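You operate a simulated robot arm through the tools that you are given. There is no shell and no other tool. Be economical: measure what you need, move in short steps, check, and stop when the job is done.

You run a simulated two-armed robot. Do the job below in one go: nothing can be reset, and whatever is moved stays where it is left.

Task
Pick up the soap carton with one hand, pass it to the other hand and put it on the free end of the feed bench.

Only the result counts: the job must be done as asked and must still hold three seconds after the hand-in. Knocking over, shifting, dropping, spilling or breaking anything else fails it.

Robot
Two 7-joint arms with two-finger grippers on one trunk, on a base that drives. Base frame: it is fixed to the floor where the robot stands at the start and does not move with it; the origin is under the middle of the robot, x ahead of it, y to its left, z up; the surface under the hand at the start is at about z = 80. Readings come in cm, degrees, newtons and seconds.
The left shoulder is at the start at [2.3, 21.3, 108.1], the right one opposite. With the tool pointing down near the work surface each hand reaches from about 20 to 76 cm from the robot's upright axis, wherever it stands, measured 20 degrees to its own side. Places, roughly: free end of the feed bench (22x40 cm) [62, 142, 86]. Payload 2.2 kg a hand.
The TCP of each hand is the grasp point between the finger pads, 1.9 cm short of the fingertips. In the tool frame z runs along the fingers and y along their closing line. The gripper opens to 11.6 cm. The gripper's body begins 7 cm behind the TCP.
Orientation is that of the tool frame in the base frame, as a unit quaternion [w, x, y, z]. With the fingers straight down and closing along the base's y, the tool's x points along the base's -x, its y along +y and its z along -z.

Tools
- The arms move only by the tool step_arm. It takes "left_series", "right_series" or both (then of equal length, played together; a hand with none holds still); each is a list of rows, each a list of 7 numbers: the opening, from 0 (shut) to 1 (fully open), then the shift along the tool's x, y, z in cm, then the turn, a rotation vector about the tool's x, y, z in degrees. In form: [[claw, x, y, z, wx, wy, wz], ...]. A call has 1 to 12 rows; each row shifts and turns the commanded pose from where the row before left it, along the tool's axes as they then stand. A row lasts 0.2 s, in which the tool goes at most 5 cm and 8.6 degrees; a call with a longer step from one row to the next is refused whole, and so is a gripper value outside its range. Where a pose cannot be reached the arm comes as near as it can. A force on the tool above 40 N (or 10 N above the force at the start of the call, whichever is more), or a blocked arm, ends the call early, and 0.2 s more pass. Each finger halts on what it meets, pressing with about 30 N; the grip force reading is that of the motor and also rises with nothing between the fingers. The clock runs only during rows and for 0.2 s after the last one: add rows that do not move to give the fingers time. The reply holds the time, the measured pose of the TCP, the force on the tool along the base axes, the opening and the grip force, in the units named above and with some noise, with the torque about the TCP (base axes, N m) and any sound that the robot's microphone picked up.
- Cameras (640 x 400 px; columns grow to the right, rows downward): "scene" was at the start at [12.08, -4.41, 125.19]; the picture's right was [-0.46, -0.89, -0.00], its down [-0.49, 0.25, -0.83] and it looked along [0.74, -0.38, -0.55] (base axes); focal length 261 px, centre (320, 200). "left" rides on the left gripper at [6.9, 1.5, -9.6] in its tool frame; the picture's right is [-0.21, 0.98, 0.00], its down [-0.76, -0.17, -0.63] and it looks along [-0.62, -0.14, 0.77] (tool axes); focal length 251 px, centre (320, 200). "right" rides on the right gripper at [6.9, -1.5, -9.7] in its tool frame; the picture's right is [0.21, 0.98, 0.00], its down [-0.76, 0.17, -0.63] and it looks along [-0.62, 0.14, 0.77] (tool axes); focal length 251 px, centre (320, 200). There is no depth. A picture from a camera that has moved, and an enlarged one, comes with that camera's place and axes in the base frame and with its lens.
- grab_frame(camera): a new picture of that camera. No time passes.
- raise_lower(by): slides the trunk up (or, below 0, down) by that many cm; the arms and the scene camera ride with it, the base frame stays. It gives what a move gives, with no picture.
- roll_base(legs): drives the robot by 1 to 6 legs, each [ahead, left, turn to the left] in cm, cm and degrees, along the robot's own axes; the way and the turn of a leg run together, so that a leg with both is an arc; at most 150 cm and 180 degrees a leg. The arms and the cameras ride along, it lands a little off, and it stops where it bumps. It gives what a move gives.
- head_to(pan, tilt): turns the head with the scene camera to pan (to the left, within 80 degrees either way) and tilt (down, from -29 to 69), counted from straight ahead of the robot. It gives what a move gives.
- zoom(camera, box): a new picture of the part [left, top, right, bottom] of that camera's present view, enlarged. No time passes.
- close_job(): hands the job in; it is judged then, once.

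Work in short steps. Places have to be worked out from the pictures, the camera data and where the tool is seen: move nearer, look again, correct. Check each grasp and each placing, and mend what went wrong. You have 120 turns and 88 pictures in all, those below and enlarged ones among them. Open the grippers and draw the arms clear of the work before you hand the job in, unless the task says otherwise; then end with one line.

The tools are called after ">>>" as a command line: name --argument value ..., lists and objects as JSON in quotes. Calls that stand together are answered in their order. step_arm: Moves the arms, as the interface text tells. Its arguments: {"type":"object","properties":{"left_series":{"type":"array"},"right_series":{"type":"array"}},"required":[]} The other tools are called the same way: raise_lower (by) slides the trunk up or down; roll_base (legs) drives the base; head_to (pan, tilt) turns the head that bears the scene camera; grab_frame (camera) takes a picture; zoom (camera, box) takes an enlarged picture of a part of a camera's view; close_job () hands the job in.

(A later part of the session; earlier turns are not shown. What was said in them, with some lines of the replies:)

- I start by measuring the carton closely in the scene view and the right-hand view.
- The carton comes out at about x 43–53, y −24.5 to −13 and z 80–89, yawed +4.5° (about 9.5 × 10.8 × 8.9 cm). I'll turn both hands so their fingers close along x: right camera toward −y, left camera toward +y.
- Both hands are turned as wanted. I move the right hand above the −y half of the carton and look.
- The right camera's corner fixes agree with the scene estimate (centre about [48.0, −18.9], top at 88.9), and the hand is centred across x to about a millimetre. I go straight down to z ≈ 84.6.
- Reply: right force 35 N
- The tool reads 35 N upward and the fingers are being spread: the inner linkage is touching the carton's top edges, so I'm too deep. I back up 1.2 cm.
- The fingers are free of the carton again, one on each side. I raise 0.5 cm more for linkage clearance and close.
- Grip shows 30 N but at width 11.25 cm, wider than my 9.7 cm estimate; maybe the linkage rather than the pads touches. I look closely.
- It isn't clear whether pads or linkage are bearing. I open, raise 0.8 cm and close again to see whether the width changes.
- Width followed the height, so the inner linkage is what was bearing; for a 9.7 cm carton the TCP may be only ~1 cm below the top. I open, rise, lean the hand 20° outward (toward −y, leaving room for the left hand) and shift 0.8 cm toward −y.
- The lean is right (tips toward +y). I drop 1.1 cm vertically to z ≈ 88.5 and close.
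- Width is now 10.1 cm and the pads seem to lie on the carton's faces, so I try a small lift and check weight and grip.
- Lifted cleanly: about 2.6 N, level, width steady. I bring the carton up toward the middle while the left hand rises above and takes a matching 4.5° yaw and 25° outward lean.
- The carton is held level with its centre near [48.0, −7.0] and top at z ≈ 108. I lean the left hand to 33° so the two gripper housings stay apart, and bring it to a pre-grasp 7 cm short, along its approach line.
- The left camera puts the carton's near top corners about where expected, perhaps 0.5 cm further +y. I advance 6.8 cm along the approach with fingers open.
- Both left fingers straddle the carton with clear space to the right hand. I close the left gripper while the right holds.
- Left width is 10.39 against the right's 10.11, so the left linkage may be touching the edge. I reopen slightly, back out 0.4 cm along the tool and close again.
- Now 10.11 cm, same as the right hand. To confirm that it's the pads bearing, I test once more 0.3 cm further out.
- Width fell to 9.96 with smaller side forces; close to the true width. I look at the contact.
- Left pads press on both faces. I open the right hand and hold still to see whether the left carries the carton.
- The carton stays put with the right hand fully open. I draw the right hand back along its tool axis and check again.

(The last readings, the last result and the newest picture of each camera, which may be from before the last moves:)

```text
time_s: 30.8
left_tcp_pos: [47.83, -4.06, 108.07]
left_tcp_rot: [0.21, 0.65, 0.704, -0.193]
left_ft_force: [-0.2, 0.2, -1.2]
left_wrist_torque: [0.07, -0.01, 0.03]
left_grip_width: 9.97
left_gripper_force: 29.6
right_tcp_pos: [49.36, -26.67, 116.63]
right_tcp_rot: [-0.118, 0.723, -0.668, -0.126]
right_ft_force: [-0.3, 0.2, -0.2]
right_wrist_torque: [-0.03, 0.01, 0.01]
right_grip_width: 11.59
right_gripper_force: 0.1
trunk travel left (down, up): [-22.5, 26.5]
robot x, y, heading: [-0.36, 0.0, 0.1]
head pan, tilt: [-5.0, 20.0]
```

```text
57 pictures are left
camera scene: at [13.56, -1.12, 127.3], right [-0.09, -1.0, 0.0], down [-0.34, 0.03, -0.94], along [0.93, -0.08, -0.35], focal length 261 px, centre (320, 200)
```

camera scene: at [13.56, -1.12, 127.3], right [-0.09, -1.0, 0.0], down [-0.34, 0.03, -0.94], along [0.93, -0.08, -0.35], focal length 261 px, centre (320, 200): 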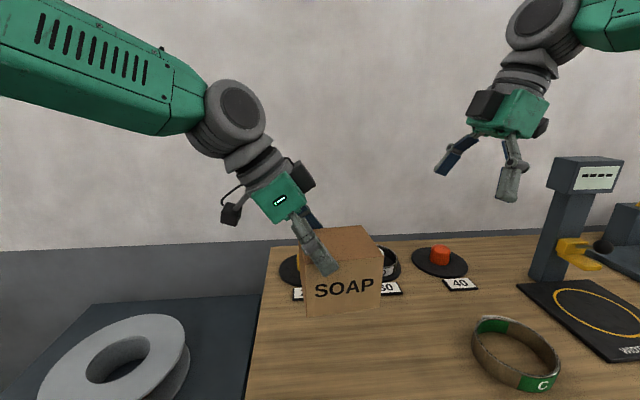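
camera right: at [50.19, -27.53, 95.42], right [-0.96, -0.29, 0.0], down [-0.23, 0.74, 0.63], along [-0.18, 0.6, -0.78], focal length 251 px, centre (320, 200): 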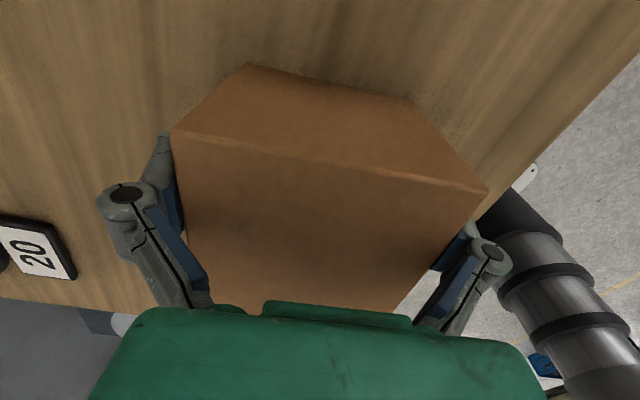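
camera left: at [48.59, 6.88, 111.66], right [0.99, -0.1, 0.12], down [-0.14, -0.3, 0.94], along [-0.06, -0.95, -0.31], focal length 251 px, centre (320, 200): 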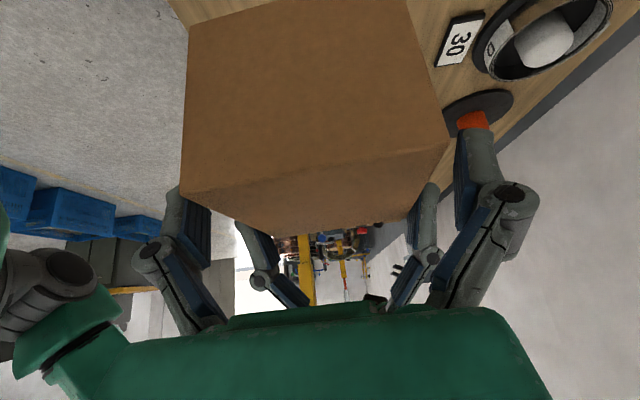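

The pass worked: the left hand alone holds the carton level (9.97 cm, 30 N). I draw both hands in toward the robot and look left for the feed bench.

>>> step_arm --left_series '[[0, -0.47, -2.99, -1.14, 0, 0, 0], [0, -0.47, -2.99, -1.14, 0, 0, 0], [0, -0.47, -2.99, -1.14, 0, 0, 0], [0, -0.47, -2.99, -1.14, 0, 0, 0], [0, -0.47, -2.99, -1.14, 0, 0, 0], [0, 0, 0, 0, 0, 0, 0]]' --right_series '[[1, 0, 3, 0, 0, 0, 0], [1, 0, 3, 0, 0, 0, 0], [1, 0, 3, 0, 0, 0, 0], [1, 0, 3, 0, 0, 0, 0], [1, 0, 3, 0, 0, 0, 0], [1, 0, 0, 0, 0, 0, 0]]'

>>> head_to --pan 80 --tilt 20

>>> grab_frame --camera "scene"

>>> head_to --pan 40 --tilt 25

>>> grab_frame --camera "scene"

```text
time_s: 32.1
left_tcp_pos: [32.81, -3.98, 114.11]
left_tcp_rot: [0.209, 0.649, 0.705, -0.193]
left_ft_force: [-1.1, -0.9, -2.3]
left_wrist_torque: [0.09, 0.02, -0.03]
left_grip_width: 9.95
left_gripper_force: 29.6
right_tcp_pos: [34.61, -28.07, 116.58]
right_tcp_rot: [-0.118, 0.722, -0.669, -0.128]
right_ft_force: [-0.4, 0.3, -0.9]
right_wrist_torque: [0.0, 0.05, 0.01]
right_grip_width: 11.61
right_gripper_force: 0.1
trunk travel left (down, up): [-22.5, 26.5]
robot x, y, heading: [-0.0, -0.18, 0.1]
head pan, tilt: [-5.0, 20.0]
```

```text
time_s: 33.7
left_tcp_pos: [32.72, -3.87, 114.25]
left_tcp_rot: [0.209, 0.651, 0.704, -0.192]
left_ft_force: [0.2, 0.1, -2.7]
left_wrist_torque: [0.08, -0.04, 0.0]
left_grip_width: 9.93
left_gripper_force: 29.9
right_tcp_pos: [34.62, -27.92, 116.58]
right_tcp_rot: [-0.119, 0.723, -0.669, -0.127]
right_ft_force: [-0.2, 0.7, -0.3]
right_wrist_torque: [0.0, 0.04, 0.0]
right_grip_width: 11.62
right_gripper_force: 0.1
trunk travel left (down, up): [-22.5, 26.5]
robot x, y, heading: [0.17, 0.15, 0.0]
head pan, tilt: [80.0, 20.0]
```

```text
56 pictures are left
camera scene: at [5.73, 8.88, 127.36], right [0.98, -0.17, 0.0], down [-0.06, -0.33, -0.94], along [0.16, 0.93, -0.34], focal length 261 px, centre (320, 200)
```

scene: 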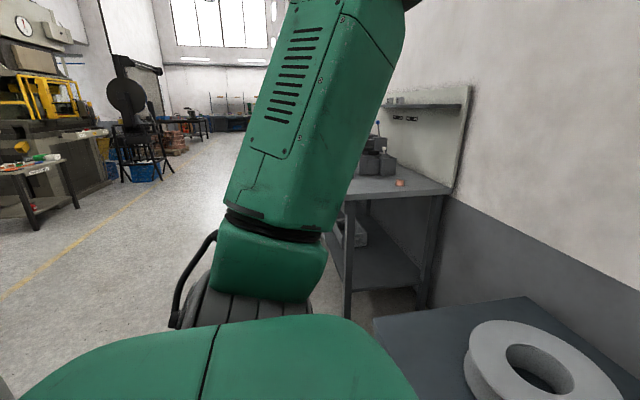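

```text
time_s: 34.8
left_tcp_pos: [32.69, -3.95, 114.12]
left_tcp_rot: [0.21, 0.65, 0.704, -0.193]
left_ft_force: [-0.8, -0.1, -2.8]
left_wrist_torque: [0.07, 0.01, -0.03]
left_grip_width: 9.91
left_gripper_force: 29.6
right_tcp_pos: [34.54, -27.86, 116.68]
right_tcp_rot: [-0.119, 0.723, -0.669, -0.127]
right_ft_force: [-0.2, -0.8, -0.4]
right_wrist_torque: [-0.05, -0.03, 0.01]
right_grip_width: 11.6
right_gripper_force: 0.1
trunk travel left (down, up): [-22.5, 26.5]
robot x, y, heading: [-0.07, -0.0, 0.1]
head pan, tilt: [40.0, 25.0]
```

```text
55 pictures are left
camera scene: at [11.16, 5.65, 126.53], right [0.64, -0.77, 0.0], down [-0.33, -0.27, -0.91], along [0.69, 0.58, -0.42], focal length 261 px, centre (320, 200)
```

scene: 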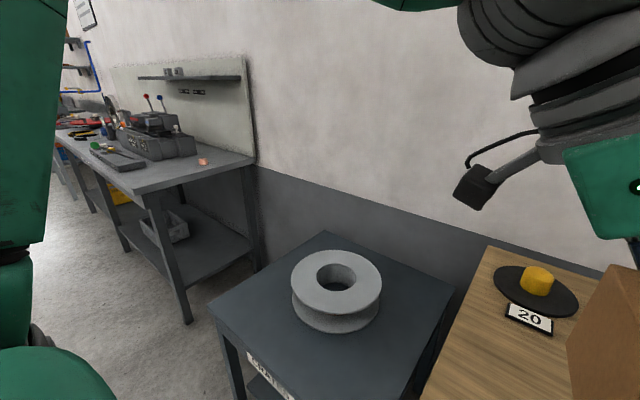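

The feed bench's near end looks clear apart from a small pinkish item towards the back; its front edge is near x ≈ 38, the crate table's near x ≈ 31. The floor to the left is free, so I drive 60 cm sideways and look again.

>>> roll_base --legs '[[0, 60, 0]]'

>>> grab_frame --camera "scene"

```text
time_s: 38.2
left_tcp_pos: [32.94, 55.86, 114.1]
left_tcp_rot: [0.21, 0.652, 0.703, -0.193]
left_ft_force: [0.7, -0.7, -2.3]
left_wrist_torque: [0.06, -0.01, -0.01]
left_grip_width: 9.93
left_gripper_force: 29.8
right_tcp_pos: [34.46, 31.87, 116.73]
right_tcp_rot: [-0.118, 0.722, -0.67, -0.126]
right_ft_force: [0.2, 0.0, 0.9]
right_wrist_torque: [-0.02, 0.04, 0.02]
right_grip_width: 11.59
right_gripper_force: 0.0
trunk travel left (down, up): [-22.5, 26.5]
robot x, y, heading: [0.12, 59.92, -0.2]
head pan, tilt: [40.0, 25.0]
```

```text
54 pictures are left
camera scene: at [11.26, 65.56, 126.51], right [0.64, -0.77, 0.0], down [-0.33, -0.27, -0.91], along [0.69, 0.58, -0.42], focal length 261 px, centre (320, 200)
```

scene: 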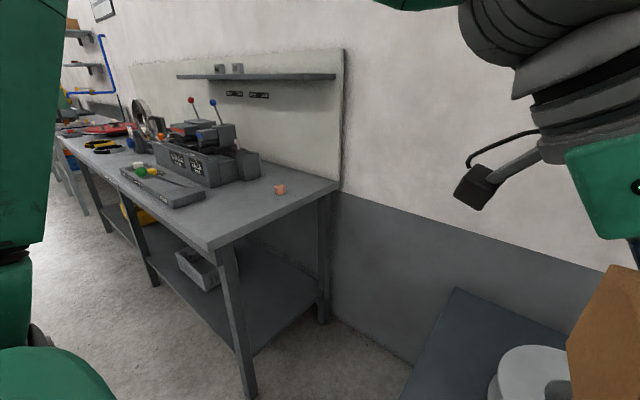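

The free end spans about x 36–94, y 125–157 at z ≈ 86, with a small pink block near [75, 140] that I must avoid. I aim the carton's centre at about [58, 141] and drive 58 cm more.

>>> roll_base --legs '[[0, 58, 0]]'

>>> head_to --pan 15 --tilt 35

>>> grab_frame --camera "scene"

```text
time_s: 41.4
left_tcp_pos: [32.48, 113.74, 114.33]
left_tcp_rot: [0.212, 0.648, 0.706, -0.193]
left_ft_force: [0.3, 0.1, -2.7]
left_wrist_torque: [0.06, 0.0, -0.01]
left_grip_width: 9.88
left_gripper_force: 30.1
right_tcp_pos: [34.58, 89.76, 116.84]
right_tcp_rot: [-0.117, 0.726, -0.666, -0.126]
right_ft_force: [0.4, 0.2, 0.4]
right_wrist_torque: [-0.03, 0.0, 0.0]
right_grip_width: 11.6
right_gripper_force: 0.1
trunk travel left (down, up): [-22.5, 26.5]
robot x, y, heading: [-0.06, 116.58, 0.2]
head pan, tilt: [40.0, 25.0]
```

```text
time_s: 42.3
left_tcp_pos: [32.29, 114.16, 114.46]
left_tcp_rot: [0.212, 0.648, 0.705, -0.193]
left_ft_force: [-0.1, 1.0, -2.7]
left_wrist_torque: [0.04, 0.01, 0.0]
left_grip_width: 9.89
left_gripper_force: 30.3
right_tcp_pos: [34.23, 90.08, 116.82]
right_tcp_rot: [-0.116, 0.727, -0.666, -0.124]
right_ft_force: [-0.1, 0.3, 0.3]
right_wrist_torque: [-0.01, 0.01, 0.01]
right_grip_width: 11.59
right_gripper_force: 0.1
trunk travel left (down, up): [-22.5, 26.5]
robot x, y, heading: [-0.25, 117.0, 0.1]
head pan, tilt: [15.0, 35.0]
```

```text
53 pictures are left
camera scene: at [12.54, 119.26, 124.94], right [0.27, -0.96, 0.0], down [-0.55, -0.15, -0.82], along [0.79, 0.22, -0.58], focal length 261 px, centre (320, 200)
```

scene: 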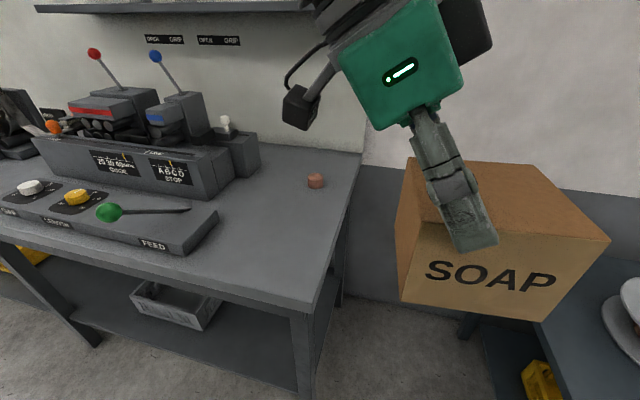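

The robot is at y ≈ 117. Free bench: y 127–155, pink block at about [74.5, 137.6], control panel beyond y ≈ 155. I target the carton's centre at [60, 139.5] and carry it over at the present height.

>>> step_arm --left_series '[[0, 2.14, 2.98, -1.4, 0, 0, 0], [0, 2.14, 2.98, -1.4, 0, 0, 0], [0, 2.14, 2.98, -1.4, 0, 0, 0], [0, 2.14, 2.98, -1.4, 0, 0, 0], [0, 2.14, 2.98, -1.4, 0, 0, 0], [0, 2.14, 2.98, -1.4, 0, 0, 0], [0, 2.14, 2.98, -1.4, 0, 0, 0], [0, 2.14, 2.98, -1.4, 0, 0, 0], [0, 2.14, 2.98, -1.4, 0, 0, 0], [0, 2.14, 2.98, -1.4, 0, 0, 0], [0, 0, 0, 0, 0, 0, 0]]'

>>> grab_frame --camera "scene"

>>> grab_frame --camera "left"

```text
time_s: 44.7
left_tcp_pos: [59.72, 142.04, 114.28]
left_tcp_rot: [0.212, 0.648, 0.705, -0.192]
left_ft_force: [0.5, -0.9, -1.7]
left_wrist_torque: [0.08, 0.02, -0.04]
left_grip_width: 9.92
left_gripper_force: 30.2
right_tcp_pos: [34.18, 89.79, 116.82]
right_tcp_rot: [-0.117, 0.726, -0.666, -0.123]
right_ft_force: [0.0, 0.3, 0.1]
right_wrist_torque: [-0.02, -0.01, -0.04]
right_grip_width: 11.62
right_gripper_force: 0.2
trunk travel left (down, up): [-22.5, 26.5]
robot x, y, heading: [0.32, 116.68, 0.5]
head pan, tilt: [15.0, 35.0]
```

```text
52 pictures are left
camera scene: at [12.63, 119.28, 124.93], right [0.27, -0.96, 0.0], down [-0.56, -0.15, -0.82], along [0.79, 0.22, -0.58], focal length 261 px, centre (320, 200)
```

scene: 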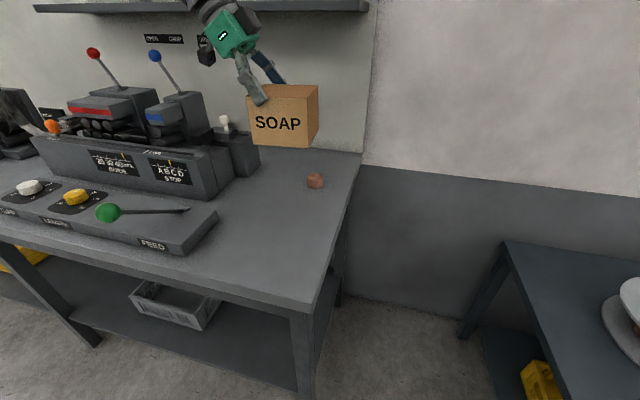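

```text
51 pictures are left
camera left: at [60.43, 153.2, 118.38], right [0.99, -0.1, 0.12], down [-0.15, -0.3, 0.94], along [-0.05, -0.95, -0.31], focal length 251 px, centre (320, 200)
```

left: 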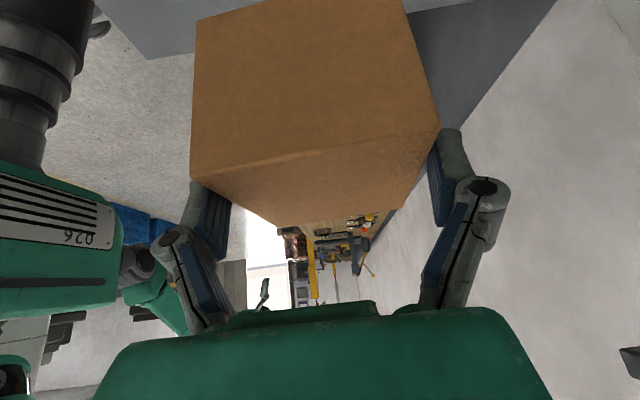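

The carton hangs over its spot, clear of the block and the panel. I descend 15 cm vertically and check.

>>> step_arm --left_series '[[0, 1.647, 0, 2.5, 0, 0, 0], [0, 1.647, 0, 2.5, 0, 0, 0], [0, 1.647, 0, 2.5, 0, 0, 0], [0, 1.647, 0, 2.5, 0, 0, 0], [0, 1.647, 0, 2.5, 0, 0, 0], [0, 0, 0, 0, 0, 0, 0]]'

>>> zoom --camera "scene" --box '[150, 60, 390, 240]'

```text
time_s: 46.1
left_tcp_pos: [59.92, 141.86, 99.34]
left_tcp_rot: [0.212, 0.648, 0.706, -0.192]
left_ft_force: [0.3, 0.2, -2.0]
left_wrist_torque: [0.07, -0.03, 0.0]
left_grip_width: 9.88
left_gripper_force: 30.1
right_tcp_pos: [34.34, 89.89, 116.89]
right_tcp_rot: [-0.117, 0.726, -0.666, -0.124]
right_ft_force: [-0.1, -0.4, 0.8]
right_wrist_torque: [-0.01, -0.03, 0.0]
right_grip_width: 11.59
right_gripper_force: 0.0
trunk travel left (down, up): [-22.5, 26.5]
robot x, y, heading: [-0.02, 116.82, 0.4]
head pan, tilt: [15.0, 35.0]
```

```text
2.22 times, centred on (270, 150) of scene
camera zoom: at [12.68, 119.29, 124.93], right [0.27, -0.96, 0.0], down [-0.56, -0.15, -0.82], along [0.79, 0.22, -0.58], focal length 580 px, centre (431, 311)
```

zoom: 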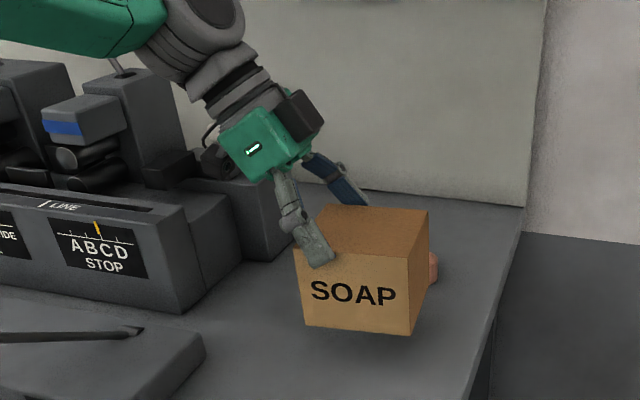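

About 4 cm to go and everything is clear. I lower slowly, expecting contact near TCP z ≈ 95.

>>> step_arm --left_series '[[0, 0.55, 0, 0.834, 0, 0, 0], [0, 0.55, 0, 0.834, 0, 0, 0], [0, 0.55, 0, 0.834, 0, 0, 0], [0, 0.27, 0, 0.417, 0, 0, 0], [0, 0, 0, 0, 0, 0, 0], [0, 0, 0, 0, 0, 0, 0]]'

>>> zoom --camera "scene" --box '[220, 110, 350, 210]'

```text
time_s: 47.5
left_tcp_pos: [59.95, 141.89, 95.89]
left_tcp_rot: [0.213, 0.648, 0.706, -0.192]
left_ft_force: [-0.6, 0.6, -2.6]
left_wrist_torque: [0.07, 0.0, 0.03]
left_grip_width: 9.89
left_gripper_force: 30.7
right_tcp_pos: [34.4, 89.86, 116.9]
right_tcp_rot: [-0.116, 0.726, -0.666, -0.124]
right_ft_force: [-0.3, 0.5, -0.2]
right_wrist_torque: [0.0, 0.04, 0.0]
right_grip_width: 11.62
right_gripper_force: 0.2
trunk travel left (down, up): [-22.5, 26.5]
robot x, y, heading: [-0.15, 116.77, 0.3]
head pan, tilt: [15.0, 35.0]
```

```text
4.00 times, centred on (285, 160) of scene
camera zoom: at [12.72, 119.28, 124.92], right [0.27, -0.96, 0.0], down [-0.56, -0.15, -0.82], along [0.79, 0.22, -0.58], focal length 1044 px, centre (460, 360)
```

zoom: 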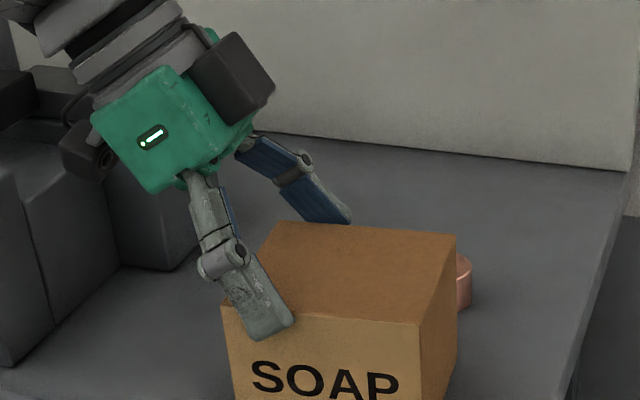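

Still about 1 cm up with only the carton's weight on the hand. I lower in 0.3 cm steps.

>>> step_arm --left_series '[[0, 0.165, 0, 0.25, 0, 0, 0], [0, 0.165, 0, 0.25, 0, 0, 0], [0, 0, 0, 0, 0, 0, 0]]'

>>> step_arm --left_series '[[0, 0.11, 0, 0.167, 0, 0, 0], [0, 0, 0, 0, 0, 0, 0]]'

>>> zoom --camera "scene" --box '[240, 130, 350, 220]'

```text
time_s: 48.3
left_tcp_pos: [59.98, 141.82, 95.32]
left_tcp_rot: [0.212, 0.648, 0.706, -0.192]
left_ft_force: [-0.8, 2.2, 4.0]
left_wrist_torque: [0.3, 0.29, -0.05]
left_grip_width: 9.88
left_gripper_force: 29.7
right_tcp_pos: [34.37, 89.8, 116.97]
right_tcp_rot: [-0.117, 0.726, -0.666, -0.124]
right_ft_force: [-1.6, -0.2, -0.4]
right_wrist_torque: [0.01, 0.01, 0.03]
right_grip_width: 11.61
right_gripper_force: 0.1
trunk travel left (down, up): [-22.5, 26.5]
robot x, y, heading: [-0.07, 116.57, 0.4]
head pan, tilt: [15.0, 35.0]
```

```text
time_s: 48.9
left_tcp_pos: [59.96, 141.89, 95.38]
left_tcp_rot: [0.215, 0.647, 0.706, -0.191]
left_ft_force: [1.5, 2.8, 16.2]
left_wrist_torque: [0.8, 0.49, -0.09]
left_grip_width: 9.9
left_gripper_force: 29.7
right_tcp_pos: [34.19, 89.71, 116.84]
right_tcp_rot: [-0.118, 0.726, -0.666, -0.124]
right_ft_force: [0.4, -0.5, -0.9]
right_wrist_torque: [-0.02, -0.01, -0.01]
right_grip_width: 11.63
right_gripper_force: 0.0
trunk travel left (down, up): [-22.5, 26.5]
robot x, y, heading: [0.05, 116.89, 0.3]
head pan, tilt: [15.0, 35.0]
```

```text
4.44 times, centred on (295, 175) of scene
camera zoom: at [12.48, 119.25, 124.97], right [0.27, -0.96, 0.0], down [-0.55, -0.15, -0.82], along [0.79, 0.22, -0.57], focal length 1160 px, centre (431, 311)
```

zoom: 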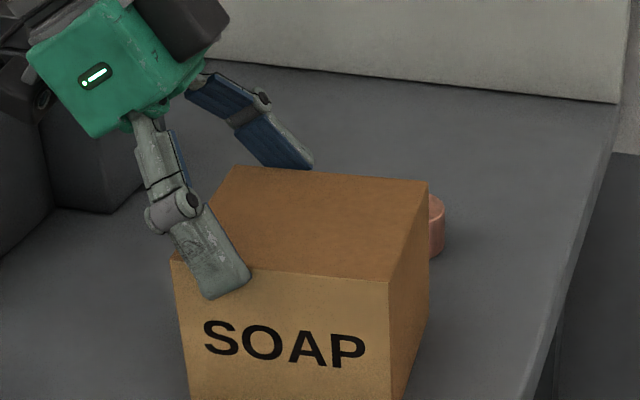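

The bench carries it (16 N upward). I relieve 0.2 cm of pressure, then open.

>>> step_arm --left_series '[[0, -0.11, 0, -0.167, 0, 0, 0], [0, 0, 0, 0, 0, 0, 0], [1, 0, 0, 0, 0, 0, 0], [1, 0, 0, 0, 0, 0, 0], [1, 0, 0, 0, 0, 0, 0]]'

>>> zoom --camera "scene" --box '[220, 120, 360, 230]'

>>> zoom --camera "left" --box '[120, 0, 560, 340]'

```text
time_s: 50.1
left_tcp_pos: [60.0, 141.83, 95.32]
left_tcp_rot: [0.212, 0.648, 0.705, -0.193]
left_ft_force: [0.1, 0.4, 0.1]
left_wrist_torque: [0.03, 0.0, 0.01]
left_grip_width: 11.6
left_gripper_force: 0.0
right_tcp_pos: [34.31, 89.71, 116.92]
right_tcp_rot: [-0.115, 0.727, -0.666, -0.125]
right_ft_force: [-1.2, -0.3, 0.6]
right_wrist_torque: [-0.01, -0.02, 0.0]
right_grip_width: 11.61
right_gripper_force: 0.1
trunk travel left (down, up): [-22.5, 26.5]
robot x, y, heading: [-0.07, 117.35, 0.2]
head pan, tilt: [15.0, 35.0]
```

```text
3.64 times, centred on (290, 175) of scene
camera zoom: at [12.7, 119.26, 124.92], right [0.27, -0.96, 0.0], down [-0.56, -0.15, -0.82], along [0.79, 0.22, -0.58], focal length 949 px, centre (429, 291)
```

zoom: 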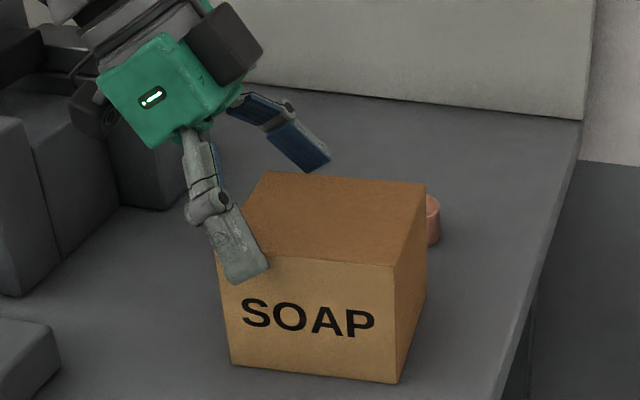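

```text
1.18 times, centred on (340, 170) of left
camera zoom: at [60.66, 153.11, 99.42], right [0.99, -0.1, 0.12], down [-0.14, -0.3, 0.94], along [-0.05, -0.95, -0.31], focal length 296 px, centre (296, 235)
```

zoom: 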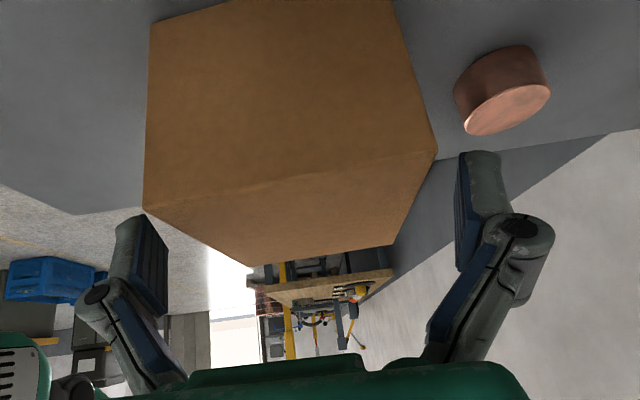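

The carton stands flat on the bench, free of both fingers. I raise the left hand straight up and then draw it back toward the robot.

>>> step_arm --left_series '[[1, -0.55, 0, -0.834, 0, 0, 0], [1, -1.1, 0, -1.67, 0, 0, 0], [1, -1.65, 0, -2.5, 0, 0, 0], [1, -1.65, 0, -2.5, 0, 0, 0], [1, -1.65, 0, -2.5, 0, 0, 0], [1, -1.65, 0, -2.5, 0, 0, 0], [1, 0, -3.5, 0, 0, 0, 0], [1, 0, -3.5, 0, 0, 0, 0], [1, 0, -3.5, 0, 0, 0, 0], [1, 0, -3.5, 0, 0, 0, 0], [1, 0, -3.5, 0, 0, 0, 0], [1, 0, -3.5, 0, 0, 0, 0]]'

>>> grab_frame --camera "scene"

```text
time_s: 52.7
left_tcp_pos: [38.7, 139.81, 110.14]
left_tcp_rot: [0.213, 0.649, 0.705, -0.192]
left_ft_force: [0.5, 0.1, 0.2]
left_wrist_torque: [-0.03, 0.0, 0.04]
left_grip_width: 11.6
left_gripper_force: 0.0
right_tcp_pos: [34.11, 89.88, 116.94]
right_tcp_rot: [-0.117, 0.726, -0.666, -0.124]
right_ft_force: [-0.5, -0.5, 0.0]
right_wrist_torque: [0.01, -0.02, -0.02]
right_grip_width: 11.59
right_gripper_force: 0.1
trunk travel left (down, up): [-22.5, 26.5]
robot x, y, heading: [-0.04, 116.82, 0.4]
head pan, tilt: [15.0, 35.0]
```

```text
45 pictures are left
camera scene: at [12.36, 119.3, 124.96], right [0.27, -0.96, 0.0], down [-0.55, -0.15, -0.82], along [0.79, 0.22, -0.57], focal length 261 px, centre (320, 200)
```

scene: 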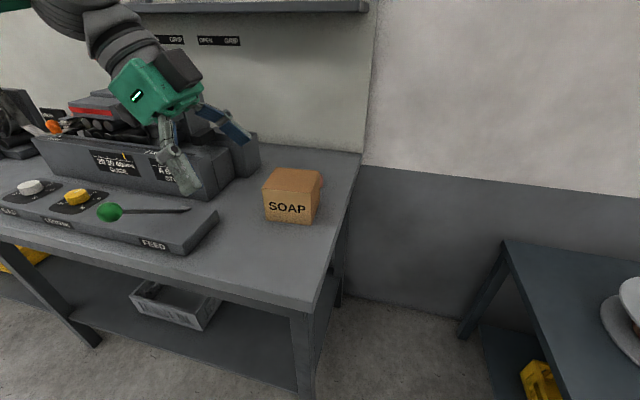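

The carton stands upright on the free end of the feed bench, both hands are open and clear, and nothing else has moved. I hand in.

>>> close_job

```text
The job is handed in.
```

The soap carton was picked up with the right hand, passed in the air to the left, and set upright on the free end of the feed bench. Both grippers are open and drawn clear, and the last picture showed nothing else disturbed.
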